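You operate a simulated robot arm through the tools that you are given. There is no shell and no other tool. Be economical: measure what you need, move in short steps, check, and stop when the job is done.

Carry out the task below with a simulated robot arm. There is one attempt and no reset: what you move stays moved.

JOB
Steep mint in the green mug till it looks strong, then stir the honey in.
Fine: stand the steeper back in its own well before stirring; the stirrer goes back in its crock.

It is judged by the outcome, as a careful person would: the job done as asked, and still so three seconds after it is handed in. It fails if anything else is knocked over, pushed out of place, dropped, spilled or broken.

ROBOT AND FRAMES
A 7-joint arm with a two-finger parallel gripper, fixed in place. Base frame: the origin is at the foot of the arm, x ahead of it, y to its left, z up. Readings come in mm, degrees, newtons and seconds.
With the tool pointing down near the work surface it reaches from about 240 to 680 mm from the base axis. Its first joint turns from -66.0 to 66.0 degrees. Payload 2.4 kg.
Tool frame: the origin (TCP) lies between the finger pads and is the grasp point; the fingertips stand 30 mm ahead of it; z points along the fingers, y is the line along which they close. The gripper opens to 94 mm. The fingers are 28 mm wide and 10 mm thick; the gripper's body (50 by 96 mm) begins 55 mm behind the TCP.
Orientation is told as [roll, pitch, yaw] about the base's x, y, z axes, in that order, counted from this pose: with the fingers straight down and closing along the base's y, the tool's x points along the base's -x, its y along +y and its z along -z.

CONTROLS
- The arm moves only by the tool move_arm. Its argument "increments" is a list of rows, each an object of numbers (a shift or turn left out is 0, a gripper value left out holds the last): "tx", "ty", "tz": the shift along the base's x, y, z in mm; "rx", "ry", "rz": the turn, a rotation vector about the base's x, y, z in degrees; "hand": the finger opening in mm, from 0 to 94. In form: [{"tx": .., "ty": .., "tz": .., "rx": .., "ry": .., "rz": .., "hand": ..}, ...]. A call has 1 to 10 rows; each row shifts and turns the commanded pose from where the row before left it. Each row takes 0.2 s and may step no farther than 50 mm and 8.6 degrees from the row before; otherwise, or with a gripper value out of range, the whole call is refused. A pose out of reach is approached as far as the arm can. The call stops where the force on the tool passes 40 N (or 10 N more than at its start, if that is more) or the arm is blocked; 0.2 s more then pass. Each finger travels about 153 mm/s and halts on what it meets, pressing with about 33 N; the grip force reading is that of the motor and also rises with nothing between the fingers. The clock runs only during rows and for 0.2 s after the last one: add rows that do not move to give the fingers time. The reply holds the time, the measured pose of the TCP, the force on the tool along the base axes, the opening and the grip force, in the units named above and with some noise, with the torque about the TCP (base axes, N m) and any sound that the robot's microphone picked up, and new pictures: "show" is both (left out), scene, wrist or none.
- Cameras (640 x 400 px; columns grow to the right, rows downward): "scene" is fixed at [60, 486.1, 1454]; the picture's right is [-0.59, -0.81, 0.00], its down [-0.42, 0.31, -0.86] and it looks along [0.69, -0.51, -0.52] (base axes); focal length 309 px, centre (320, 200). "wrist" rides on the gripper at [76, 14, -103] in the tool frame; the picture's right is [-0.18, 0.98, 0.00], its down [-0.75, -0.14, -0.64] and it looks along [-0.63, -0.12, 0.77] (tool axes); focal length 243 px, centre (320, 200). There is no depth. A picture from a camera that has moved, and an enlarged one, comes with that camera's place and axes in the base frame and with its lens. The place of the scene camera against the robot may be out by one fixed shift of up to 12 mm in any direction.
- inspect(camera, box): a new picture of the part [left, top, right, bottom] of that camera's present view, enlarged. It takes no simulated time.
- hand_in(): hands the job in; it is judged then, once.

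Go step by step. Nothing tells you positions but the pictures and the camera data: compare them with the known pose of the tool, close in by small moves and look again before you grip or let go. The budget is 120 turns and 200 pictures, counting those below and the enlarged ones. Unless the task says otherwise, let go and move clear before handing in, and close with one line.

The tools are called after "Emit:" as a command line: name --argument value ..., lists and objects as JSON in quotes. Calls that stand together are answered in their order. move_arm: Moves the arm, as the interface text tells. Its arguments: {"type":"object","properties":{"increments":{"type":"array","items":{"type":"object","properties":{"tx":{"type":"number"},"ty":{"type":"number"},"tz":{"type":"number"},"rx":{"type":"number"},"ry":{"type":"number"},"rz":{"type":"number"},"hand":{"type":"number"}}}},"show":{"type":"string","enum":["both","scene","wrist","none"]}},"required":["increments"]} The other tools are called the same way: inspect (camera, box) takes an enlarged picture of a part of a camera's view; hand_in () hands the job in.

At the start:

```text
time: 0.0
tcp_pos: [300.4, 225.9, 1220.2]
orientation: [-0.1, -0.1, 0.0]
contact_force: [0.0, -0.2, -0.3]
wrist_torque: [-0.02, -0.02, -0.02]
grip_width: 94.2
gripper_force: 0.2
```

scene: 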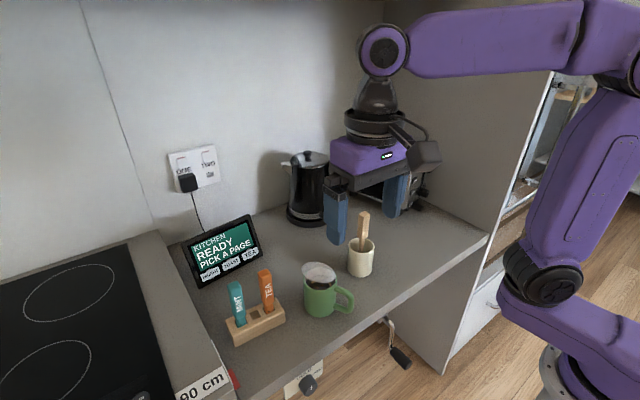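
wrist: 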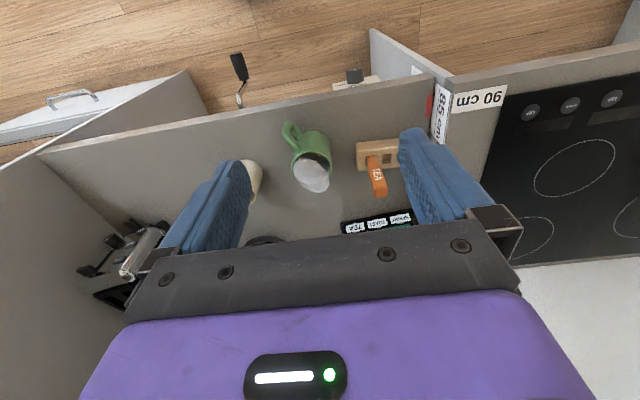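

I see a counter with a rack of two steepers (mint, tea), a green mug, a crock with a stirrer, a kettle and a tablet. I'll take enlarged looks first.

Emit:
inspect --camera "scene" --box '[160, 200, 400, 350]'

Emit:
inspect --camera "scene" --box '[180, 210, 270, 290]'

Emit:
inspect --camera "wrist" --box '[230, 60, 530, 250]'

```text
2.67 times, centred on (280, 275) of scene
camera zoom: at [60.0, 486.1, 1454.0], right [-0.59, -0.81, 0.0], down [-0.42, 0.31, -0.86], along [0.69, -0.51, -0.52], focal length 823 px, centre (427, 0)
```

zoom: 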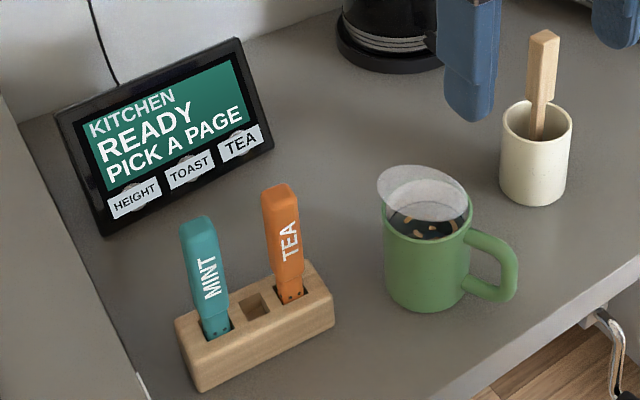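

```text
5.00 times, centred on (225, 250) of scene
camera zoom: at [60.0, 486.1, 1454.0], right [-0.59, -0.81, 0.0], down [-0.42, 0.31, -0.86], along [0.69, -0.51, -0.52], focal length 1543 px, centre (795, -50)
```

zoom: 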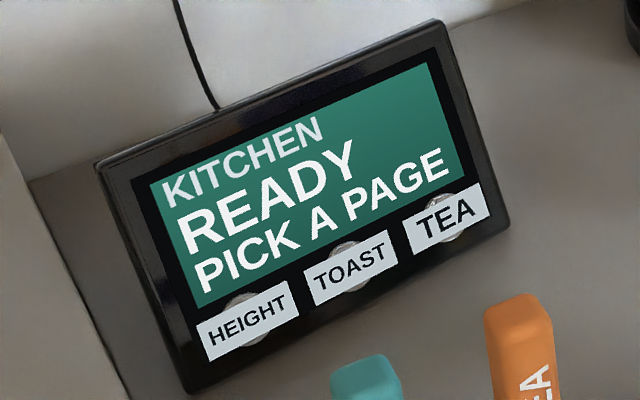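

```text
2.11 times, centred on (380, 155) of wrist
camera zoom: at [223.7, 239.4, 1320.9], right [0.18, 0.98, 0.0], down [0.75, -0.14, 0.64], along [0.63, -0.12, -0.77], focal length 511 px, centre (194, 295)
```

zoom: 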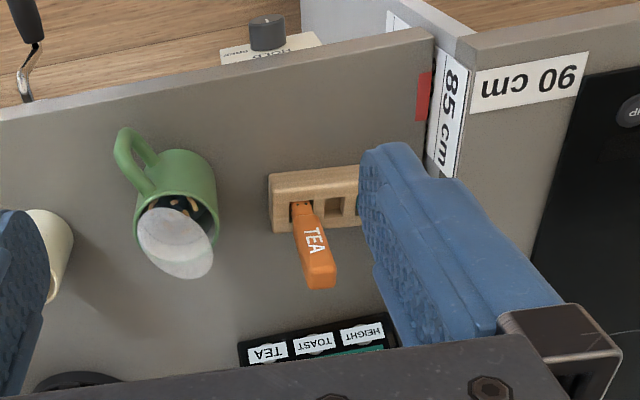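

The mug has something pale over its top (lid or steam), so I'm taking closer looks at that, the knob below the counter and the socket.

Emit:
inspect --camera "scene" --box '[290, 250, 370, 325]'

Emit:
inspect --camera "scene" --box '[160, 310, 420, 400]'

Emit:
inspect --camera "wrist" --box '[260, 100, 400, 210]'

Emit:
inspect --camera "scene" --box '[160, 140, 230, 200]'

Emit:
inspect --camera "wrist" --box '[310, 30, 530, 170]'

```text
5.33 times, centred on (330, 288) of scene
camera zoom: at [60.0, 486.1, 1454.0], right [-0.59, -0.81, 0.0], down [-0.42, 0.31, -0.86], along [0.69, -0.51, -0.52], focal length 1646 px, centre (267, -267)
```

zoom: 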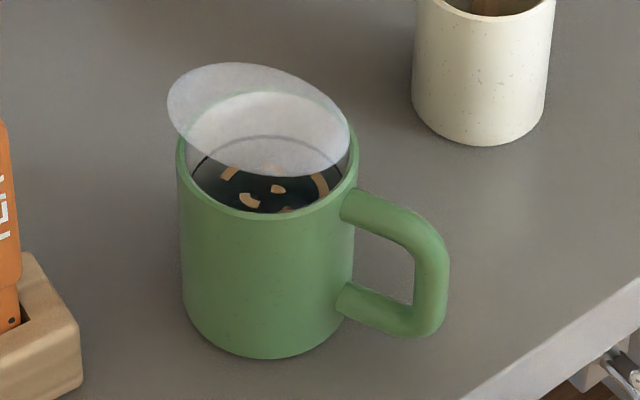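

```text
2.46 times, centred on (290, 355) of scene
camera zoom: at [60.0, 486.1, 1454.0], right [-0.59, -0.81, 0.0], down [-0.42, 0.31, -0.86], along [0.69, -0.51, -0.52], focal length 760 px, centre (394, -182)
```

zoom: 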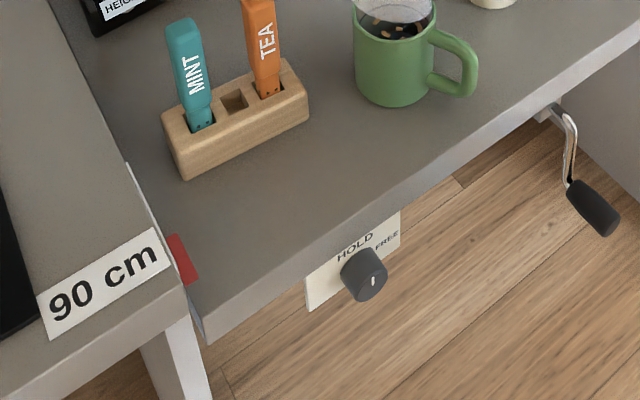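

```text
3.64 times, centred on (330, 155) of wrist
camera zoom: at [223.7, 239.4, 1320.9], right [0.18, 0.98, 0.0], down [0.75, -0.14, 0.64], along [0.63, -0.12, -0.77], focal length 882 px, centre (284, 364)
```

zoom: 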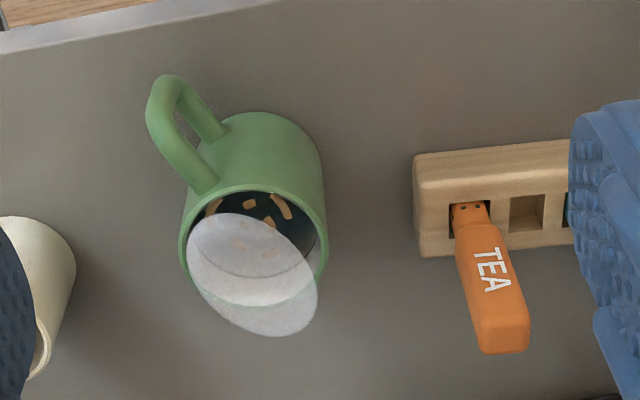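

```text
6.67 times, centred on (195, 170) of scene
camera zoom: at [60.0, 486.1, 1454.0], right [-0.59, -0.81, 0.0], down [-0.42, 0.31, -0.86], along [0.69, -0.51, -0.52], focal length 2058 px, centre (1153, 400)
```

zoom: 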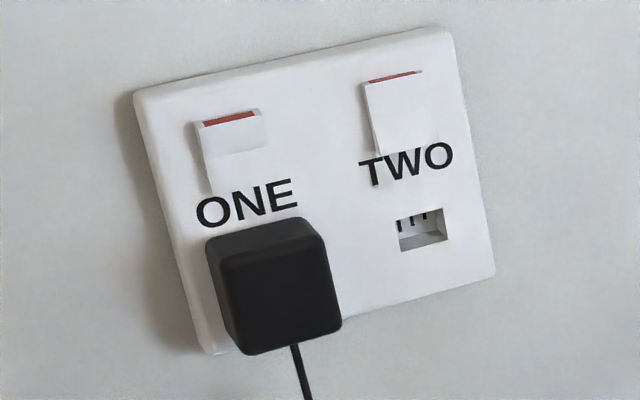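

```text
2.86 times, centred on (420, 100) of wrist
camera zoom: at [223.7, 239.4, 1320.9], right [0.18, 0.98, 0.0], down [0.75, -0.14, 0.64], along [0.63, -0.12, -0.77], focal length 693 px, centre (34, 486)
```

zoom: 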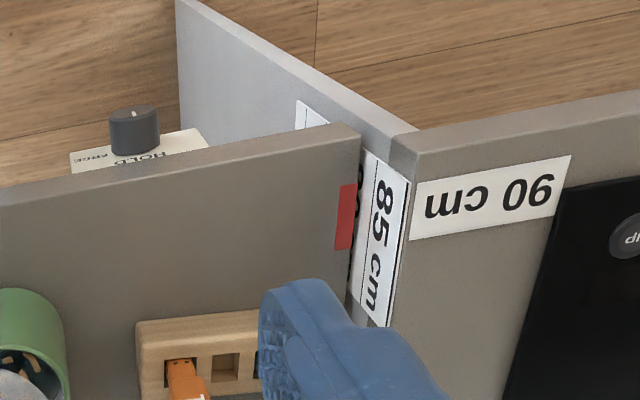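

The pale discs are steam over the liquid, and the dark bits in it are the honey. From both views, the mug rim is near (486,171,890), the tea steeper near (512,299), mint near (521,364) and the crock near (548,-23). I'll move in to see the rack better.

Emit:
move_arm --increments '[{"tx": 16, "ty": 24, "tz": -33}, {"tx": 16, "ty": 24, "tz": -33}, {"tx": 16, "ty": 24, "tz": -33}, {"tx": 16, "ty": 24, "tz": -33}, {"tx": 16, "ty": 24, "tz": -33}, {"tx": 16, "ty": 24, "tz": -33}]'

```text
time: 1.4
tcp_pos: [397.7, 370.6, 1021.7]
orientation: [0.1, 0.0, -0.1]
contact_force: [-0.6, 0.1, -0.2]
wrist_torque: [0.02, -0.01, 0.0]
grip_width: 94.0
gripper_force: 0.0
camera wrist: at [320.6, 383.7, 1122.8], right [0.18, 0.98, 0.0], down [0.75, -0.14, 0.64], along [0.63, -0.12, -0.77], focal length 243 px, centre (320, 200)
```

scene: 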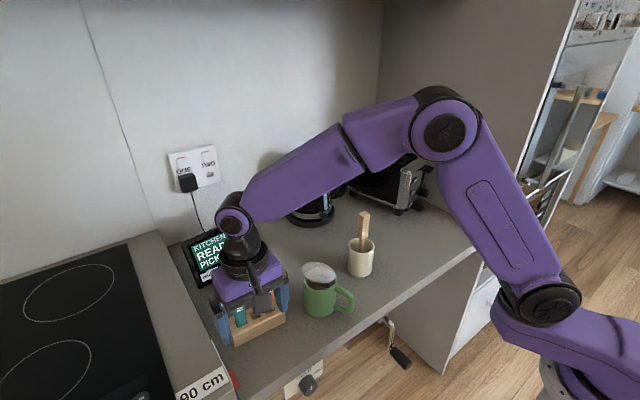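
wrist: 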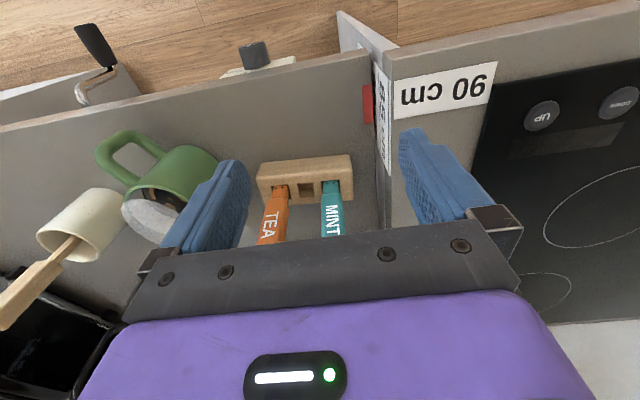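

Emit:
inspect --camera "wrist" --box '[240, 140, 370, 250]'

Emit:
inspect --camera "scene" --box '[200, 270, 370, 360]'

```text
3.64 times, centred on (305, 195) of wrist
camera zoom: at [320.6, 383.7, 1122.8], right [0.18, 0.98, 0.0], down [0.75, -0.14, 0.64], along [0.63, -0.12, -0.77], focal length 882 px, centre (374, 218)
```

zoom: 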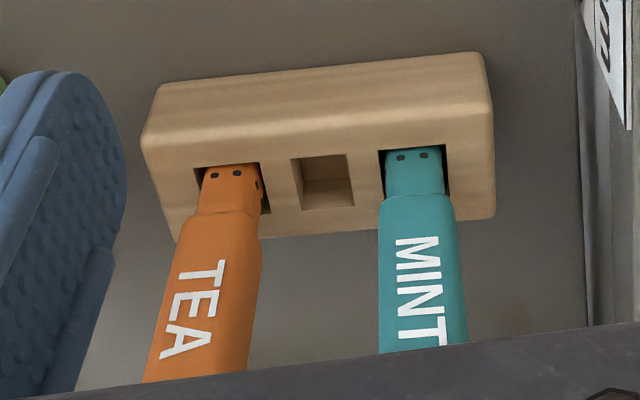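

```text
3.76 times, centred on (285, 315) of scene
camera zoom: at [60.0, 486.1, 1454.0], right [-0.59, -0.81, 0.0], down [-0.42, 0.31, -0.86], along [0.69, -0.51, -0.52], focal length 1162 px, centre (452, -233)
```

zoom: 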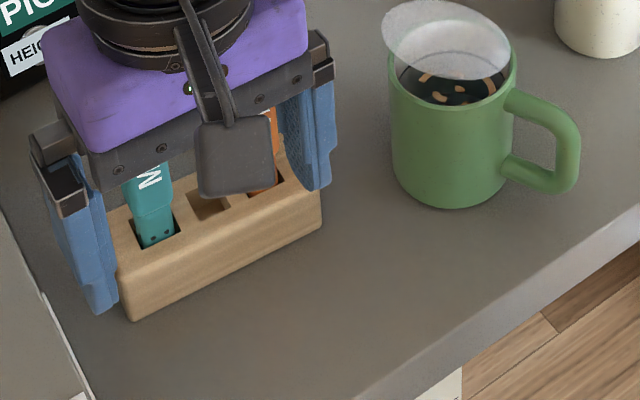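

Triangulating from two wrist views puts the mint handle at about (507,362). The rack top is near z 865, the handle top near 995, and the rack is turned about -5°. I'll move above it, with the fingers set to 50 mm.

Emit:
move_arm --increments '[{"tz": 35, "hand": 50}, {"tz": 30, "tx": 10, "rz": -5}, {"tx": 33, "ty": -3}, {"tx": 33, "ty": -3}, {"tx": 33, "ty": -2}]'

Emit:
inspect --camera "wrist" --box '[240, 120, 400, 220]'

Emit:
inspect --camera "scene" --box '[180, 220, 300, 360]'

```text
time: 2.6
tcp_pos: [506.2, 361.5, 1086.7]
orientation: [0.1, 0.0, -5.0]
contact_force: [-0.3, 0.1, -2.4]
wrist_torque: [0.01, 0.01, -0.02]
grip_width: 49.9
gripper_force: 0.2
camera wrist: at [430.4, 382.0, 1188.6], right [0.27, 0.96, 0.0], down [0.74, -0.21, 0.64], along [0.62, -0.17, -0.77], focal length 243 px, centre (320, 200)
```

scene: 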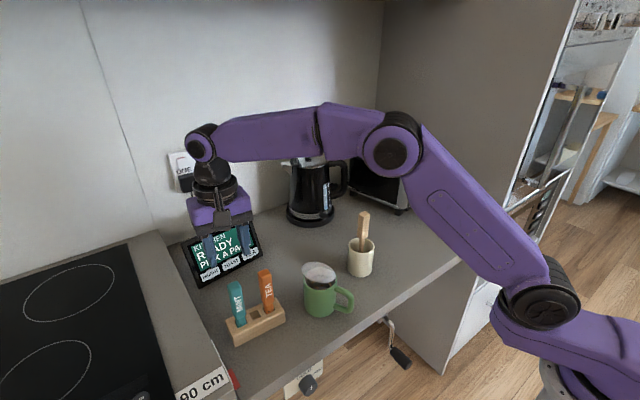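
wrist: 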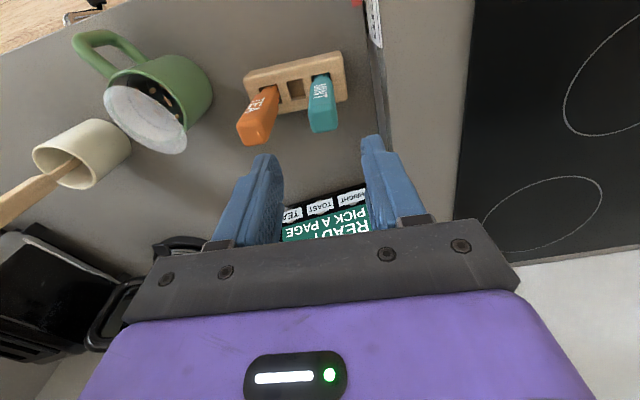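

```text
4.00 times, centred on (320, 170) of wrist
camera zoom: at [430.4, 382.0, 1188.6], right [0.27, 0.96, 0.0], down [0.74, -0.21, 0.64], along [0.62, -0.17, -0.77], focal length 970 px, centre (320, 320)
```

zoom: 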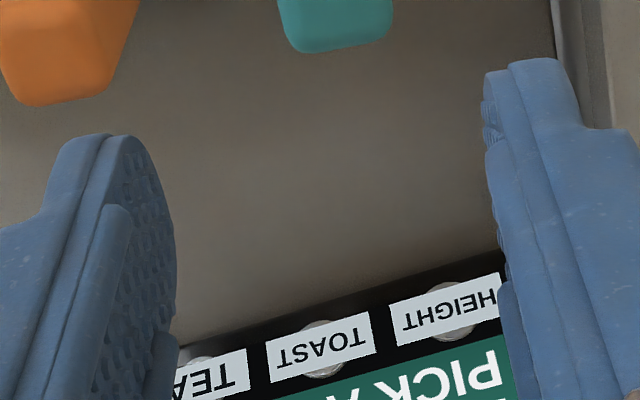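

```text
2.86 times, centred on (240, 290) of scene
camera zoom: at [60.0, 486.2, 1454.0], right [-0.59, -0.81, 0.0], down [-0.42, 0.31, -0.86], along [0.69, -0.51, -0.52], focal length 882 px, centre (549, -57)
```

zoom: 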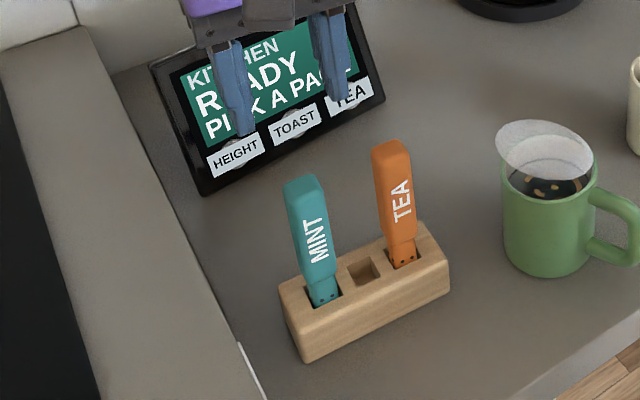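

Emit:
inspect --camera "wrist" --box '[230, 40, 370, 150]'

```text
3.64 times, centred on (300, 95) of wrist
camera zoom: at [430.4, 382.0, 1188.6], right [0.27, 0.96, 0.0], down [0.74, -0.21, 0.64], along [0.62, -0.17, -0.77], focal length 882 px, centre (393, 582)
```

zoom: 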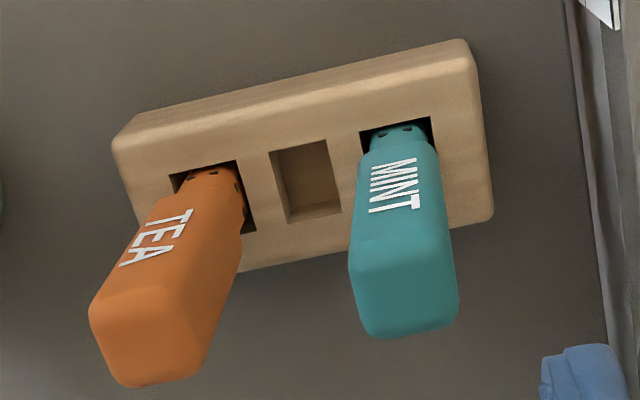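

Mint is vertical at about (510.5,364), with its top near 984 and a cross-section of about 24x14. I'll shift over it and descend halfway.

Emit:
move_arm --increments '[{"tx": 4.3, "ty": 2.5}, {"tz": -40}, {"tz": -40}]'

```text
time: 3.4
tcp_pos: [508.8, 365.3, 1007.9]
orientation: [0.0, -0.1, -5.0]
contact_force: [-0.1, -0.3, 0.3]
wrist_torque: [0.0, -0.01, -0.02]
grip_width: 50.0
gripper_force: 0.0
camera wrist: at [433.7, 385.1, 1108.6], right [0.27, 0.96, 0.0], down [0.74, -0.21, 0.64], along [0.62, -0.17, -0.77], focal length 243 px, centre (320, 200)
```

scene: 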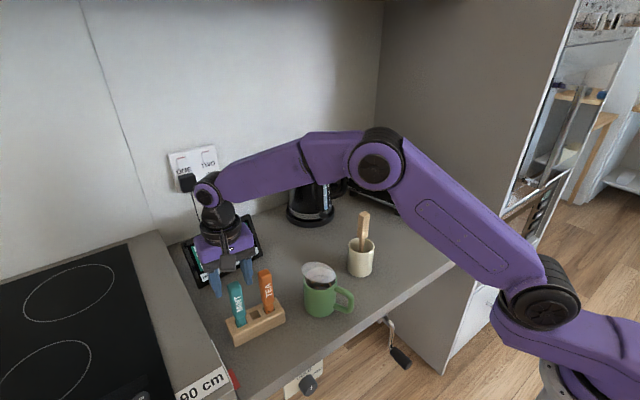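
wrist: 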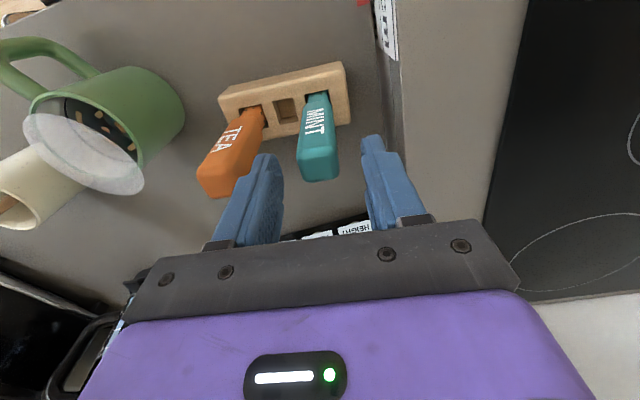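

Aligned. I'll lower to the grasp height.

Emit:
move_arm --increments '[{"tx": 1.5, "ty": -1, "tz": -28}, {"tz": -28}]'

Emit:
inspect --camera "wrist" --box '[220, 60, 420, 250]'

```text
time: 4.0
tcp_pos: [510.1, 363.4, 950.9]
orientation: [0.1, 0.1, -5.0]
contact_force: [0.5, 0.3, 0.7]
wrist_torque: [0.0, 0.0, -0.01]
grip_width: 50.0
gripper_force: 0.0
camera wrist: at [435.5, 383.5, 1052.9], right [0.27, 0.96, 0.0], down [0.74, -0.21, 0.64], along [0.62, -0.17, -0.77], focal length 243 px, centre (320, 200)
```

scene: 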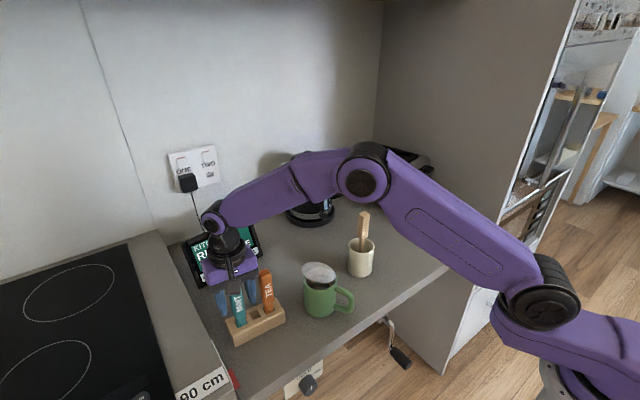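
wrist: 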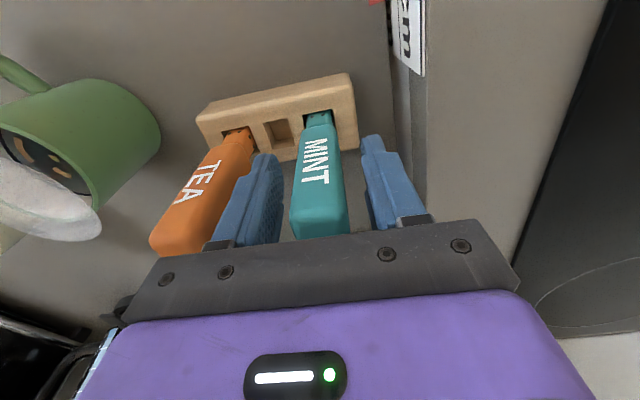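

```text
2.11 times, centred on (320, 155) of wrist
camera zoom: at [435.5, 383.5, 1052.9], right [0.27, 0.96, 0.0], down [0.74, -0.21, 0.64], along [0.62, -0.17, -0.77], focal length 511 px, centre (320, 295)
```

zoom: 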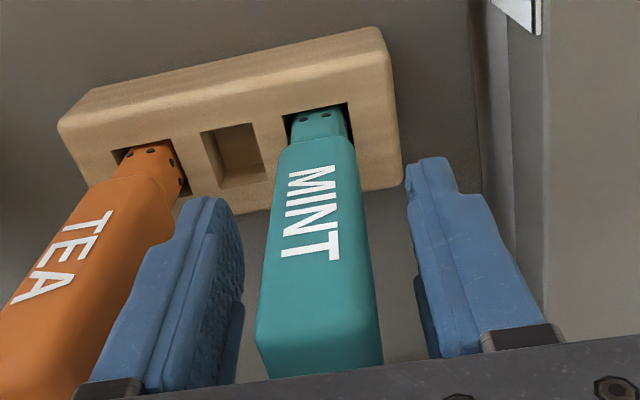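

Mint stands centred between the fingers. I'll close and lift slightly.

Emit:
move_arm --increments '[{"hand": 10}, {}, {}]' --show "wrist"

```text
time: 4.8
tcp_pos: [510.4, 363.3, 952.5]
orientation: [-0.1, 0.0, -5.0]
contact_force: [0.0, 0.7, -0.1]
wrist_torque: [0.0, 0.01, -0.03]
grip_width: 28.4
gripper_force: 32.7
camera wrist: at [435.4, 383.6, 1053.1], right [0.27, 0.96, 0.0], down [0.74, -0.21, 0.64], along [0.62, -0.17, -0.77], focal length 243 px, centre (320, 200)
```

wrist: 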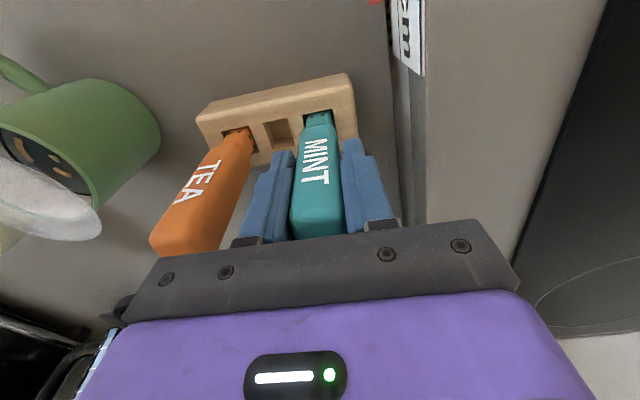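

Emit:
move_arm --increments '[{"tz": 15}, {"tz": 20}, {"tz": 25}, {"tz": 30}, {"tz": 30}]'

Emit:
inspect --camera "scene" --box '[180, 200, 300, 350]'

Emit:
inspect --camera "wrist" --box '[220, 60, 420, 250]'

```text
time: 6.0
tcp_pos: [510.4, 364.9, 1072.0]
orientation: [0.0, 0.1, -5.0]
contact_force: [0.1, 0.0, 1.3]
wrist_torque: [0.03, 0.02, 0.0]
grip_width: 28.2
gripper_force: 33.0
camera wrist: at [436.1, 383.8, 1172.3], right [0.27, 0.96, 0.0], down [0.74, -0.21, 0.64], along [0.62, -0.17, -0.77], focal length 243 px, centre (320, 200)
```

scene: 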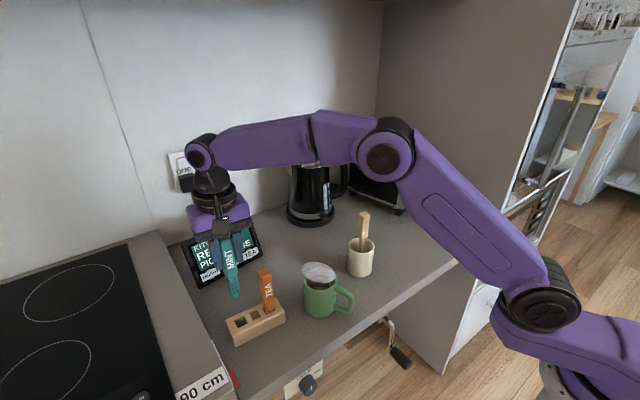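
wrist: 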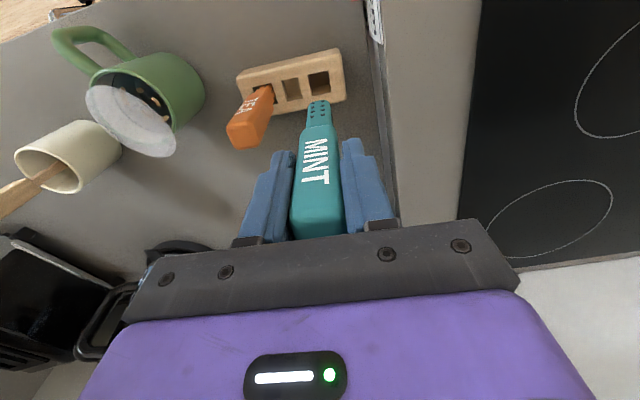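

```text
2.67 times, centred on (240, 275) of scene
camera zoom: at [60.0, 486.1, 1454.0], right [-0.59, -0.81, 0.0], down [-0.42, 0.31, -0.86], along [0.69, -0.51, -0.52], focal length 823 px, centre (533, 0)
```

zoom: 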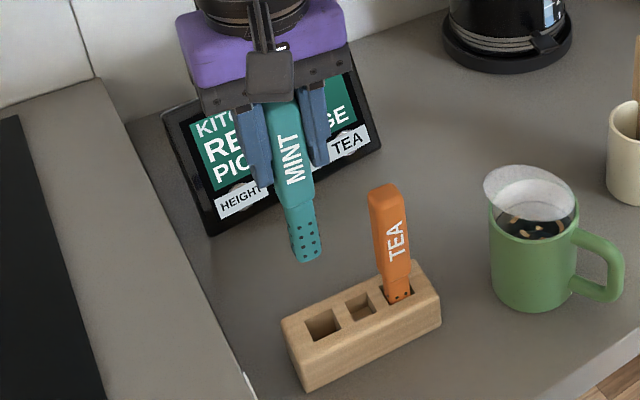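

```text
2.11 times, centred on (320, 155) of wrist
camera zoom: at [436.1, 383.8, 1172.3], right [0.27, 0.96, 0.0], down [0.74, -0.21, 0.64], along [0.62, -0.17, -0.77], focal length 511 px, centre (320, 295)
```

zoom: 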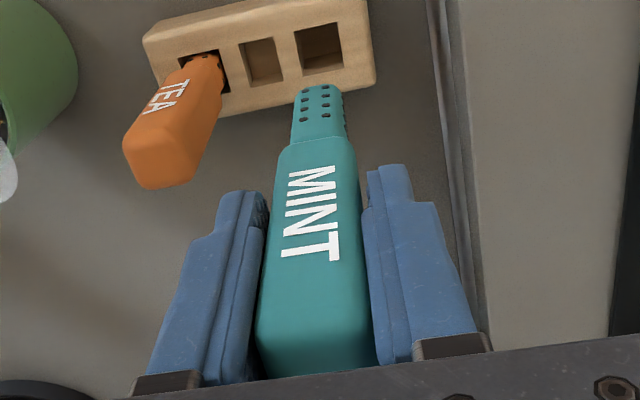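

Mint is held, with its tip about 111 mm below the TCP. I'll pull it back toward the robot to clear the tea handle, then move sideways toward the mug and look.

Emit:
move_arm --increments '[{"tx": -40}, {"tx": -45}, {"tx": -5, "ty": -40}, {"ty": -45}, {"ty": -45}, {"ty": -30}]'

Emit:
inspect --camera "wrist" --box '[200, 30, 420, 250]'

```text
time: 7.4
tcp_pos: [420.0, 202.8, 1071.5]
orientation: [-0.1, 0.0, -4.9]
contact_force: [1.1, -0.5, -0.6]
wrist_torque: [0.02, 0.01, -0.02]
grip_width: 28.5
gripper_force: 33.3
camera wrist: at [345.9, 223.5, 1172.9], right [0.27, 0.96, 0.0], down [0.74, -0.21, 0.64], along [0.62, -0.17, -0.77], focal length 243 px, centre (320, 200)
```

scene: 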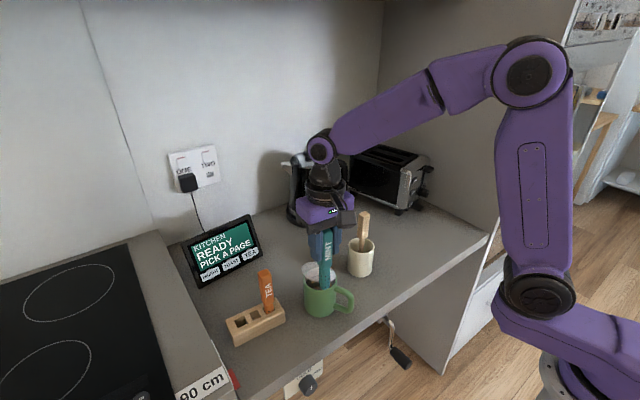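
wrist: 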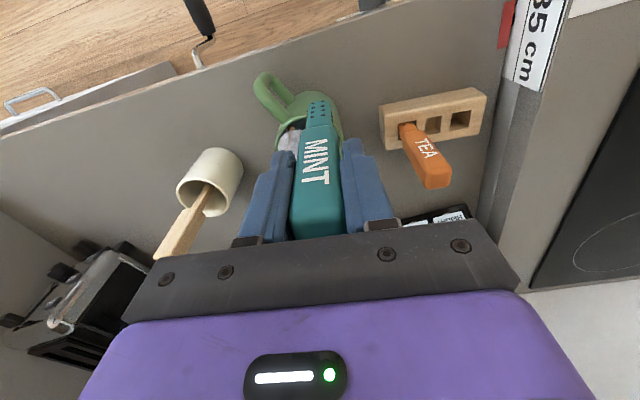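

```text
1.82 times, centred on (310, 140) of wrist
camera zoom: at [345.9, 223.5, 1172.9], right [0.27, 0.96, 0.0], down [0.74, -0.21, 0.64], along [0.62, -0.17, -0.77], focal length 441 px, centre (338, 309)
```

zoom: 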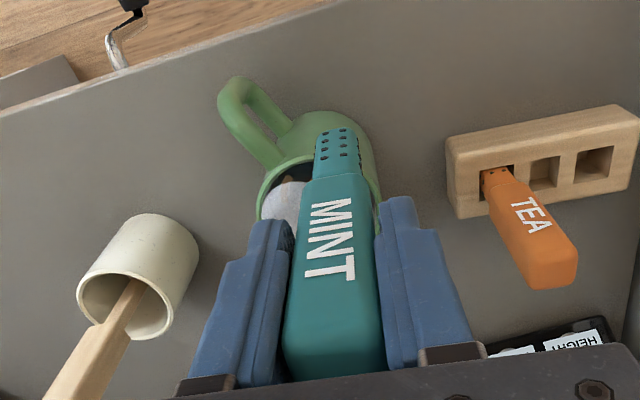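

The steeper hides the mug, so I'll step aside in +y and look at the rim.

Emit:
move_arm --increments '[{"ty": 40}, {"ty": 40}]' --show "none"

Emit:
inspect --camera "wrist" --box '[140, 60, 300, 200]'

Emit:
inspect --camera "scene" --box '[280, 240, 380, 330]'

```text
time: 8.0
tcp_pos: [421.2, 283.8, 1071.2]
orientation: [0.0, -0.1, -5.1]
contact_force: [-0.1, -0.1, -0.9]
wrist_torque: [-0.02, -0.02, 0.05]
grip_width: 28.7
gripper_force: 33.1
```

```text
2.86 times, centred on (220, 130) of wrist
camera zoom: at [345.6, 304.1, 1172.2], right [0.27, 0.96, 0.0], down [0.74, -0.21, 0.64], along [0.62, -0.17, -0.77], focal length 693 px, centre (606, 400)
```

zoom: 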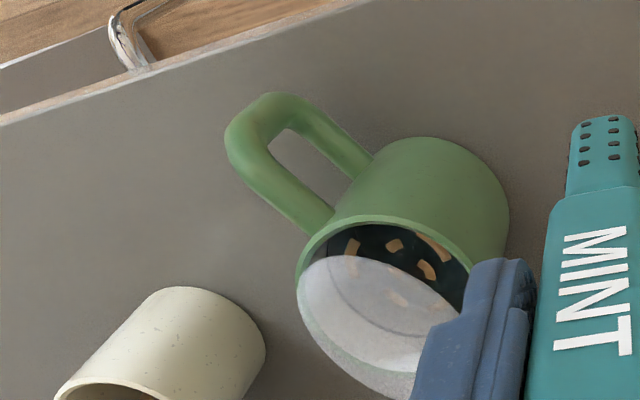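

```text
4.44 times, centred on (330, 285) of scene
camera zoom: at [60.0, 486.1, 1454.0], right [-0.59, -0.81, 0.0], down [-0.42, 0.31, -0.86], along [0.69, -0.51, -0.52], focal length 1372 px, centre (276, -178)
```

zoom: 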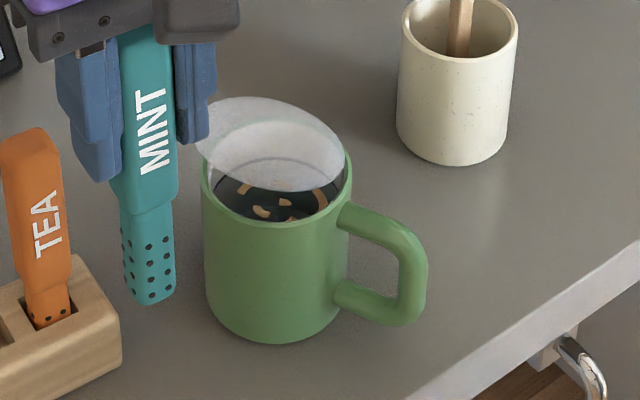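

A pale tilted disc sits over the mug, and I need to know whether it is solid. I'll zoom in closely.

Emit:
inspect --camera "scene" --box '[296, 256, 344, 296]'

Emit:
inspect --camera "wrist" --box '[195, 110, 275, 170]'

```text
10.00 times, centred on (320, 276) of scene
camera zoom: at [60.0, 486.1, 1454.0], right [-0.59, -0.81, 0.0], down [-0.42, 0.31, -0.86], along [0.69, -0.51, -0.52], focal length 3086 px, centre (320, -560)
```

zoom: 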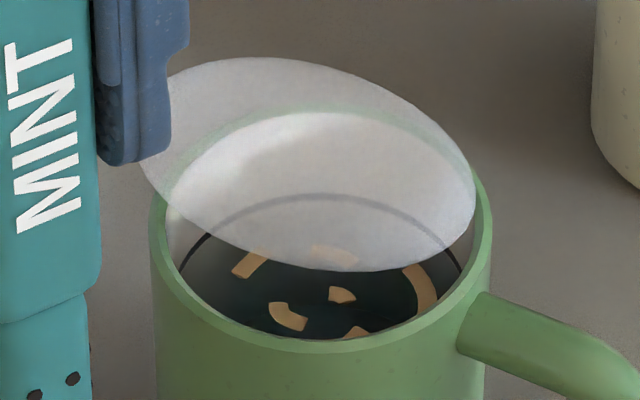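

```text
6.67 times, centred on (235, 140) of wrist
camera zoom: at [345.6, 304.1, 1172.2], right [0.27, 0.96, 0.0], down [0.74, -0.21, 0.64], along [0.62, -0.17, -0.77], focal length 1618 px, centre (887, 600)
```

zoom: 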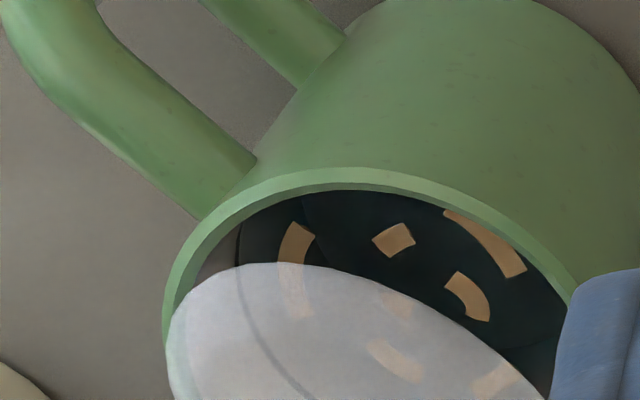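

The disc works out to float entirely clear of the rim (about 15–40 mm above it), so it's steam. A multi-view fit puts the mug rim at about (479,171), z≈905, radius ≈42. I'll bring the steeper over the centre and lower it gently.

Emit:
move_arm --increments '[{"ty": -40}, {"ty": -40}, {"ty": -32}, {"tx": 30}, {"tx": 28}]'

Emit:
inspect --camera "wrist" --box '[240, 40, 400, 160]'

Emit:
inspect --camera "scene" --box '[280, 220, 380, 330]'

```text
time: 9.2
tcp_pos: [479.1, 170.7, 1071.7]
orientation: [0.1, -0.1, -5.1]
contact_force: [0.6, -0.9, -0.7]
wrist_torque: [-0.02, 0.02, 0.01]
grip_width: 28.3
gripper_force: 33.1
camera wrist: at [403.6, 191.5, 1172.6], right [0.27, 0.96, 0.0], down [0.74, -0.21, 0.64], along [0.62, -0.17, -0.77], focal length 243 px, centre (320, 200)
```

scene: 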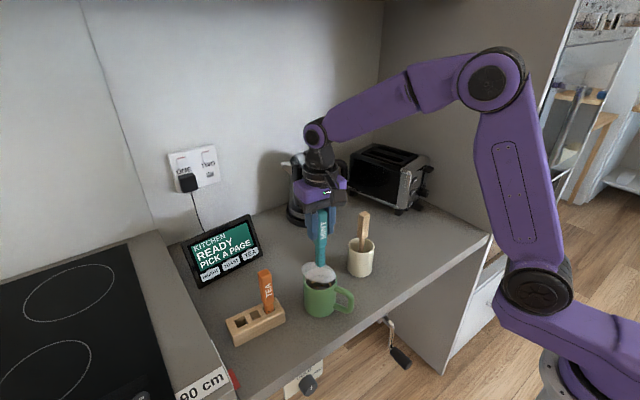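
wrist: 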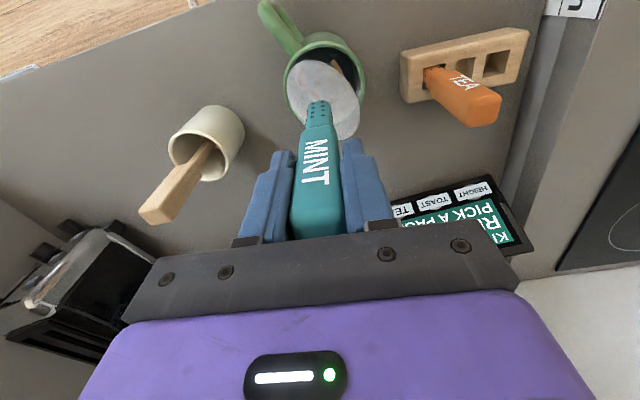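

```text
3.33 times, centred on (320, 100) of wrist
camera zoom: at [403.6, 191.5, 1172.6], right [0.27, 0.96, 0.0], down [0.74, -0.21, 0.64], along [0.62, -0.17, -0.77], focal length 809 px, centre (320, 533)
```

zoom: 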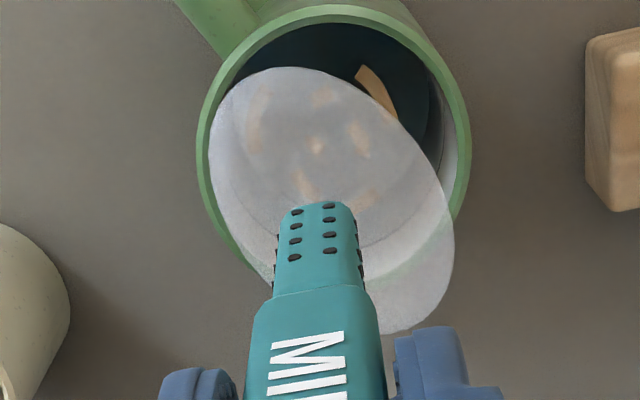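

```text
3.64 times, centred on (330, 275) of scene
camera zoom: at [60.0, 486.1, 1454.0], right [-0.59, -0.81, 0.0], down [-0.42, 0.31, -0.86], along [0.69, -0.51, -0.52], focal length 1122 px, centre (284, -73)
```

zoom: 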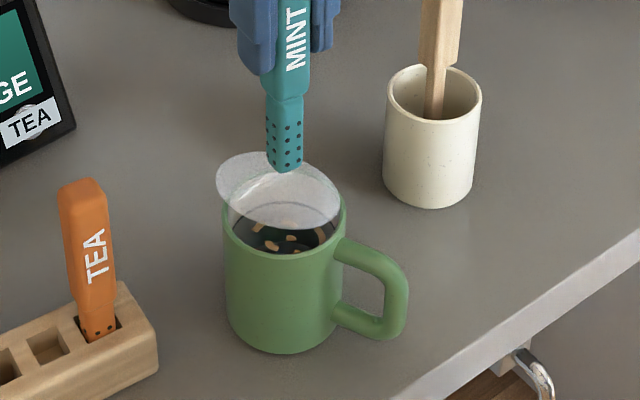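

This view puts the rim centre near (473,177). I'll correct slightly and lower 45 mm, then check.

Emit:
move_arm --increments '[{"tx": -5, "ty": 5}, {"tz": -22}, {"tz": -23}]' --show "none"

Emit:
inspect --camera "wrist" --box '[240, 10, 400, 160]'

Emit:
inspect --camera "scene" --box '[280, 220, 380, 330]'

```text
time: 10.0
tcp_pos: [474.0, 176.5, 1025.9]
orientation: [0.0, 0.0, -5.1]
contact_force: [0.0, 0.0, 0.1]
wrist_torque: [0.04, -0.03, -0.01]
grip_width: 28.5
gripper_force: 32.7
```

```text
2.67 times, centred on (320, 85) of wrist
camera zoom: at [398.6, 196.5, 1126.9], right [0.27, 0.96, 0.0], down [0.74, -0.21, 0.64], along [0.62, -0.17, -0.77], focal length 647 px, centre (320, 507)
```

zoom: 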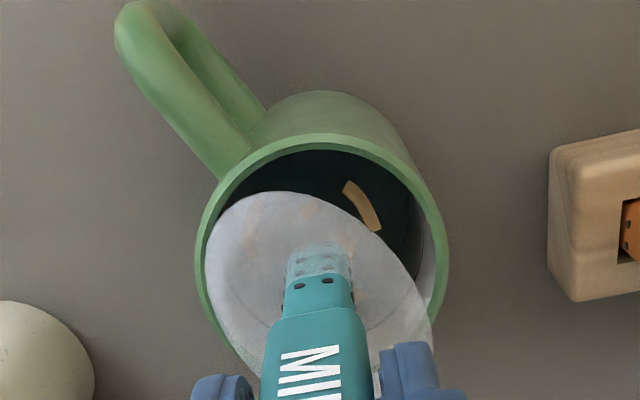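

```text
3.64 times, centred on (330, 275) of scene
camera zoom: at [60.0, 486.1, 1454.0], right [-0.59, -0.81, 0.0], down [-0.42, 0.31, -0.86], along [0.69, -0.51, -0.52], focal length 1122 px, centre (284, -73)
```

zoom: 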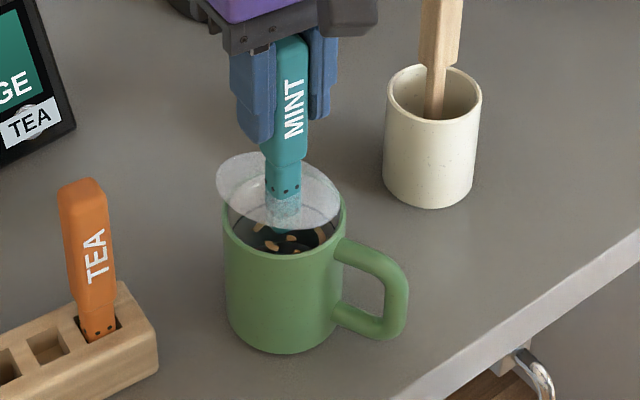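

It passed straight through, so it is steam, and the steeper is centred over the mouth. I'll lower into the liquid.

Emit:
move_arm --increments '[{"tz": -20, "tx": -2}, {"tz": -20}, {"tz": -15}, {"tz": -10}]'

Emit:
inspect --camera "scene" --box '[280, 240, 380, 330]'

Emit:
inspect --camera "wrist" --box '[240, 10, 400, 160]'

```text
time: 11.0
tcp_pos: [472.4, 176.4, 961.1]
orientation: [0.0, 0.0, -5.0]
contact_force: [0.3, 0.5, -0.4]
wrist_torque: [0.03, -0.02, 0.02]
grip_width: 28.2
gripper_force: 32.9
camera wrist: at [396.8, 196.5, 1062.0], right [0.27, 0.96, 0.0], down [0.74, -0.21, 0.64], along [0.62, -0.17, -0.77], focal length 243 px, centre (320, 200)
```

scene: 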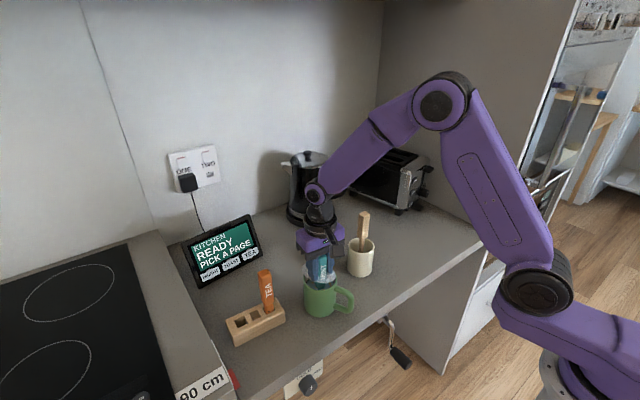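
wrist: 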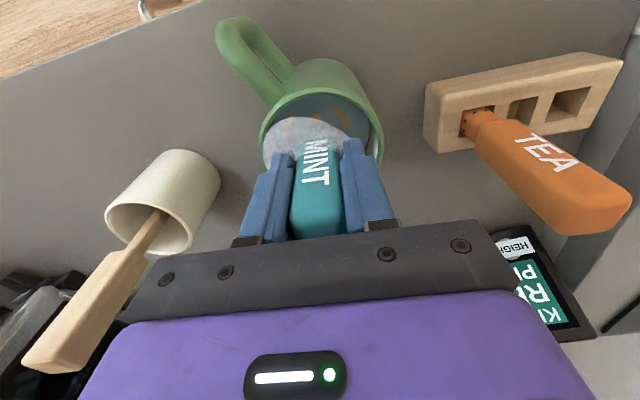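

```text
4.44 times, centred on (330, 285) of scene
camera zoom: at [60.0, 486.1, 1454.0], right [-0.59, -0.81, 0.0], down [-0.42, 0.31, -0.86], along [0.69, -0.51, -0.52], focal length 1372 px, centre (276, -178)
```

zoom: 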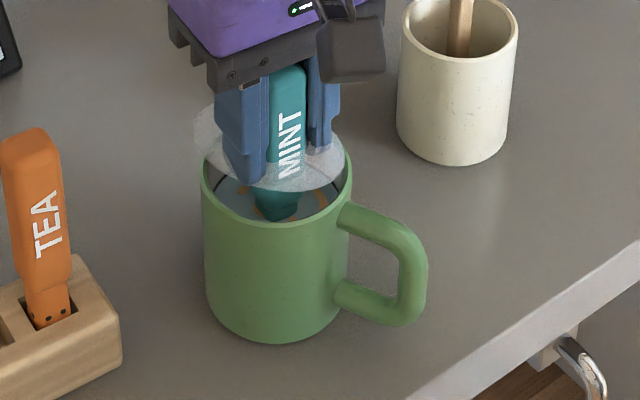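

```text
2.67 times, centred on (320, 85) of wrist
camera zoom: at [396.8, 196.5, 1062.0], right [0.27, 0.96, 0.0], down [0.74, -0.21, 0.64], along [0.62, -0.17, -0.77], focal length 647 px, centre (320, 507)
```

zoom: 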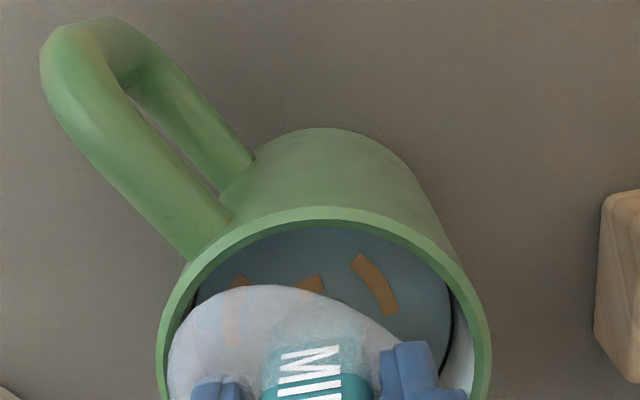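

The liquid has already changed, from near-black to grey-blue. I'll wait and watch its colour.

Emit:
move_arm --increments '[{}, {}, {}, {}, {}, {}, {}]' --show "none"

Emit:
inspect --camera "wrist" --box '[240, 10, 400, 160]'

```text
time: 12.6
tcp_pos: [472.1, 177.6, 961.1]
orientation: [0.1, 0.1, -5.0]
contact_force: [-0.9, 0.7, -0.5]
wrist_torque: [0.02, -0.03, 0.0]
grip_width: 28.3
gripper_force: 32.8
```

```text
2.67 times, centred on (320, 85) of wrist
camera zoom: at [396.7, 196.5, 1062.2], right [0.27, 0.96, 0.0], down [0.74, -0.21, 0.64], along [0.62, -0.17, -0.77], focal length 647 px, centre (320, 507)
```

zoom: 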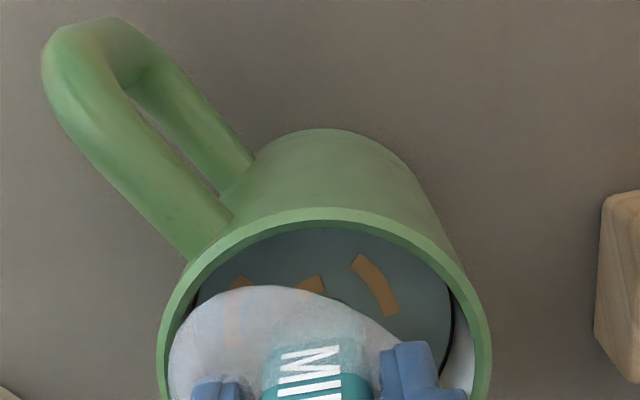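

Emit:
move_arm --increments '[{}, {}, {}, {}, {}, {}, {}, {}, {}, {}]' --show "none"

Emit:
inspect --camera "wrist" --box '[240, 10, 400, 160]'

```text
time: 14.8
tcp_pos: [471.3, 177.3, 961.0]
orientation: [0.1, 0.0, -5.1]
contact_force: [-0.3, 0.1, -0.1]
wrist_torque: [-0.06, 0.03, -0.01]
grip_width: 28.5
gripper_force: 33.2
```

```text
2.67 times, centred on (320, 85) of wrist
camera zoom: at [396.7, 196.5, 1062.2], right [0.27, 0.96, 0.0], down [0.74, -0.21, 0.64], along [0.62, -0.17, -0.77], focal length 647 px, centre (320, 507)
```

zoom: 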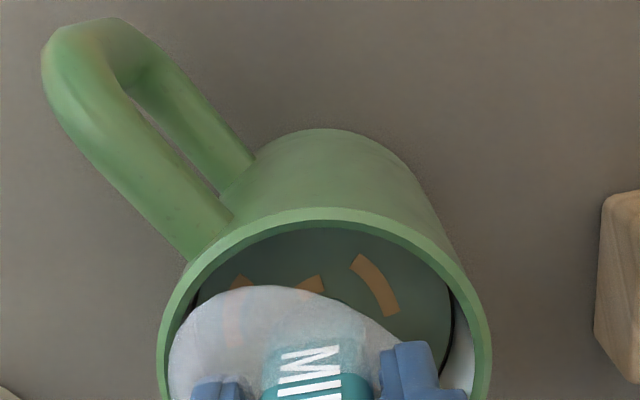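

It is turning greener. I'll keep steeping.

Emit:
move_arm --increments '[{}, {}, {}, {}, {}, {}, {}, {}, {}, {}]' --show "none"

Emit:
inspect --camera "wrist" --box '[240, 10, 400, 160]'

```text
time: 17.0
tcp_pos: [472.4, 177.6, 961.2]
orientation: [0.1, -0.1, -5.0]
contact_force: [-0.2, -0.2, -0.4]
wrist_torque: [0.01, 0.01, 0.03]
grip_width: 28.5
gripper_force: 32.9
```

```text
2.67 times, centred on (320, 85) of wrist
camera zoom: at [396.7, 196.5, 1062.2], right [0.27, 0.96, 0.0], down [0.74, -0.21, 0.64], along [0.62, -0.17, -0.77], focal length 647 px, centre (320, 507)
```

zoom: 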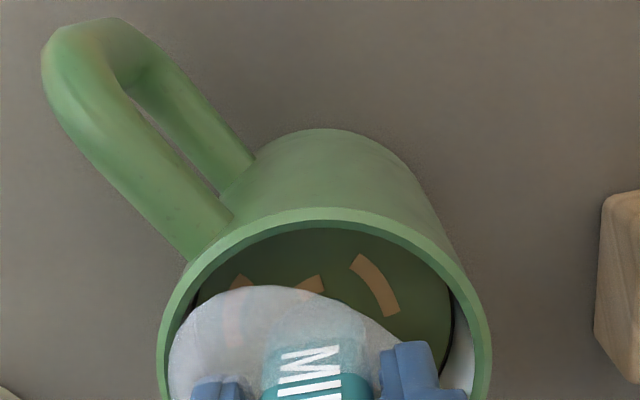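

Emit:
move_arm --increments '[{}, {}, {}, {}, {}, {}, {}, {}, {}]' --show "none"

Emit:
inspect --camera "wrist" --box '[240, 10, 400, 160]'

```text
time: 19.0
tcp_pos: [471.8, 176.2, 960.4]
orientation: [0.0, 0.0, -5.0]
contact_force: [0.9, -0.3, -0.2]
wrist_torque: [0.02, -0.02, -0.01]
grip_width: 28.4
gripper_force: 32.5
```

```text
2.67 times, centred on (320, 85) of wrist
camera zoom: at [396.7, 196.5, 1062.2], right [0.27, 0.96, 0.0], down [0.74, -0.21, 0.64], along [0.62, -0.17, -0.77], focal length 647 px, centre (320, 507)
```

zoom: 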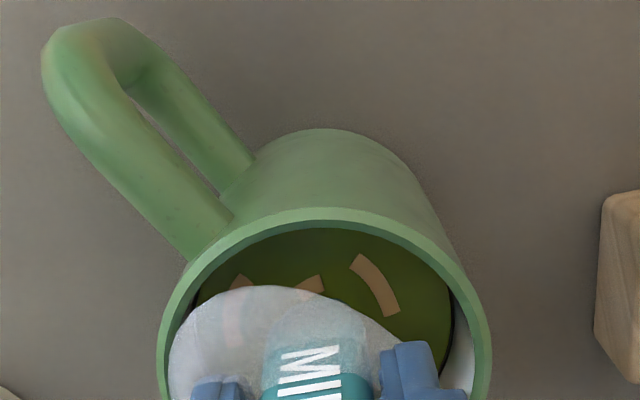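

Emit:
move_arm --increments '[{}, {}, {}, {}, {}, {}, {}]' --show "none"

Emit:
inspect --camera "wrist" --box '[240, 10, 400, 160]'

```text
time: 20.6
tcp_pos: [472.2, 177.7, 961.6]
orientation: [0.0, 0.0, -5.0]
contact_force: [0.4, -0.2, 0.5]
wrist_torque: [0.01, 0.03, -0.02]
grip_width: 28.4
gripper_force: 32.9
```

```text
2.67 times, centred on (320, 85) of wrist
camera zoom: at [396.7, 196.5, 1062.2], right [0.27, 0.96, 0.0], down [0.74, -0.21, 0.64], along [0.62, -0.17, -0.77], focal length 647 px, centre (320, 507)
```

zoom: 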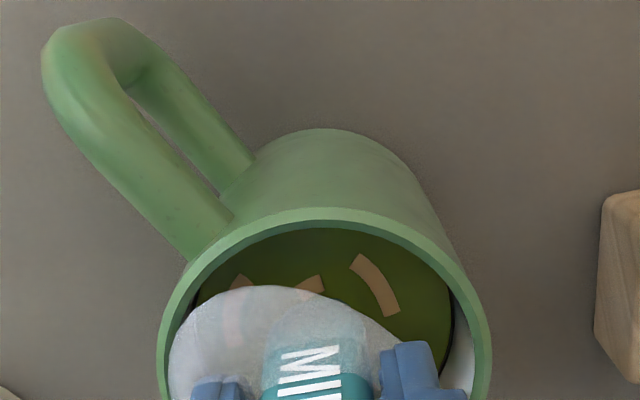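

Emit:
move_arm --increments '[{}, {}, {}, {}, {}]' --show "none"

Emit:
inspect --camera "wrist" --box '[240, 10, 400, 160]'

```text
time: 21.8
tcp_pos: [472.5, 176.7, 960.9]
orientation: [0.0, 0.0, -5.0]
contact_force: [0.9, -0.9, 0.8]
wrist_torque: [-0.01, 0.01, -0.03]
grip_width: 28.3
gripper_force: 33.6
```

```text
2.67 times, centred on (320, 85) of wrist
camera zoom: at [396.7, 196.5, 1062.2], right [0.27, 0.96, 0.0], down [0.74, -0.21, 0.64], along [0.62, -0.17, -0.77], focal length 647 px, centre (320, 507)
```

zoom: 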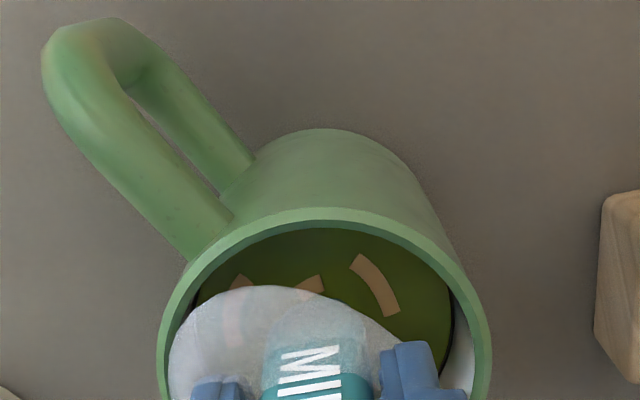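

The colour has settled at a deep green, so it's strong. I'll lift out, let it drip briefly, and carry it back in front of the rack.

Emit:
move_arm --increments '[{"tz": 15}, {"tz": 15}, {"tz": 20}, {"tz": 30}, {"tz": 31}, {}, {}, {}, {}]' --show "scene"

Emit:
inspect --camera "scene" --box '[280, 220, 380, 330]'

```text
time: 23.8
tcp_pos: [472.0, 177.1, 1072.5]
orientation: [0.0, 0.0, -4.9]
contact_force: [0.6, 1.1, -1.1]
wrist_torque: [-0.01, -0.01, 0.0]
grip_width: 28.6
gripper_force: 32.9
```

scene: 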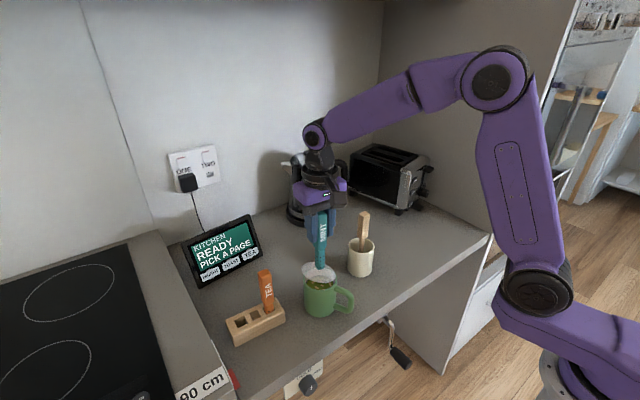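

```text
3.64 times, centred on (330, 275) of scene
camera zoom: at [60.0, 486.1, 1454.0], right [-0.59, -0.81, 0.0], down [-0.42, 0.31, -0.86], along [0.69, -0.51, -0.52], focal length 1122 px, centre (284, -73)
```

zoom: 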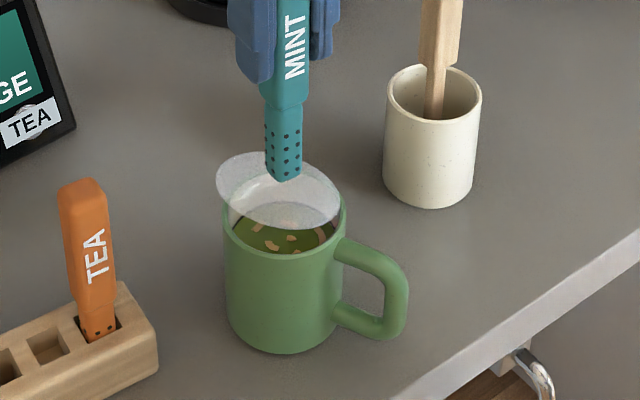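

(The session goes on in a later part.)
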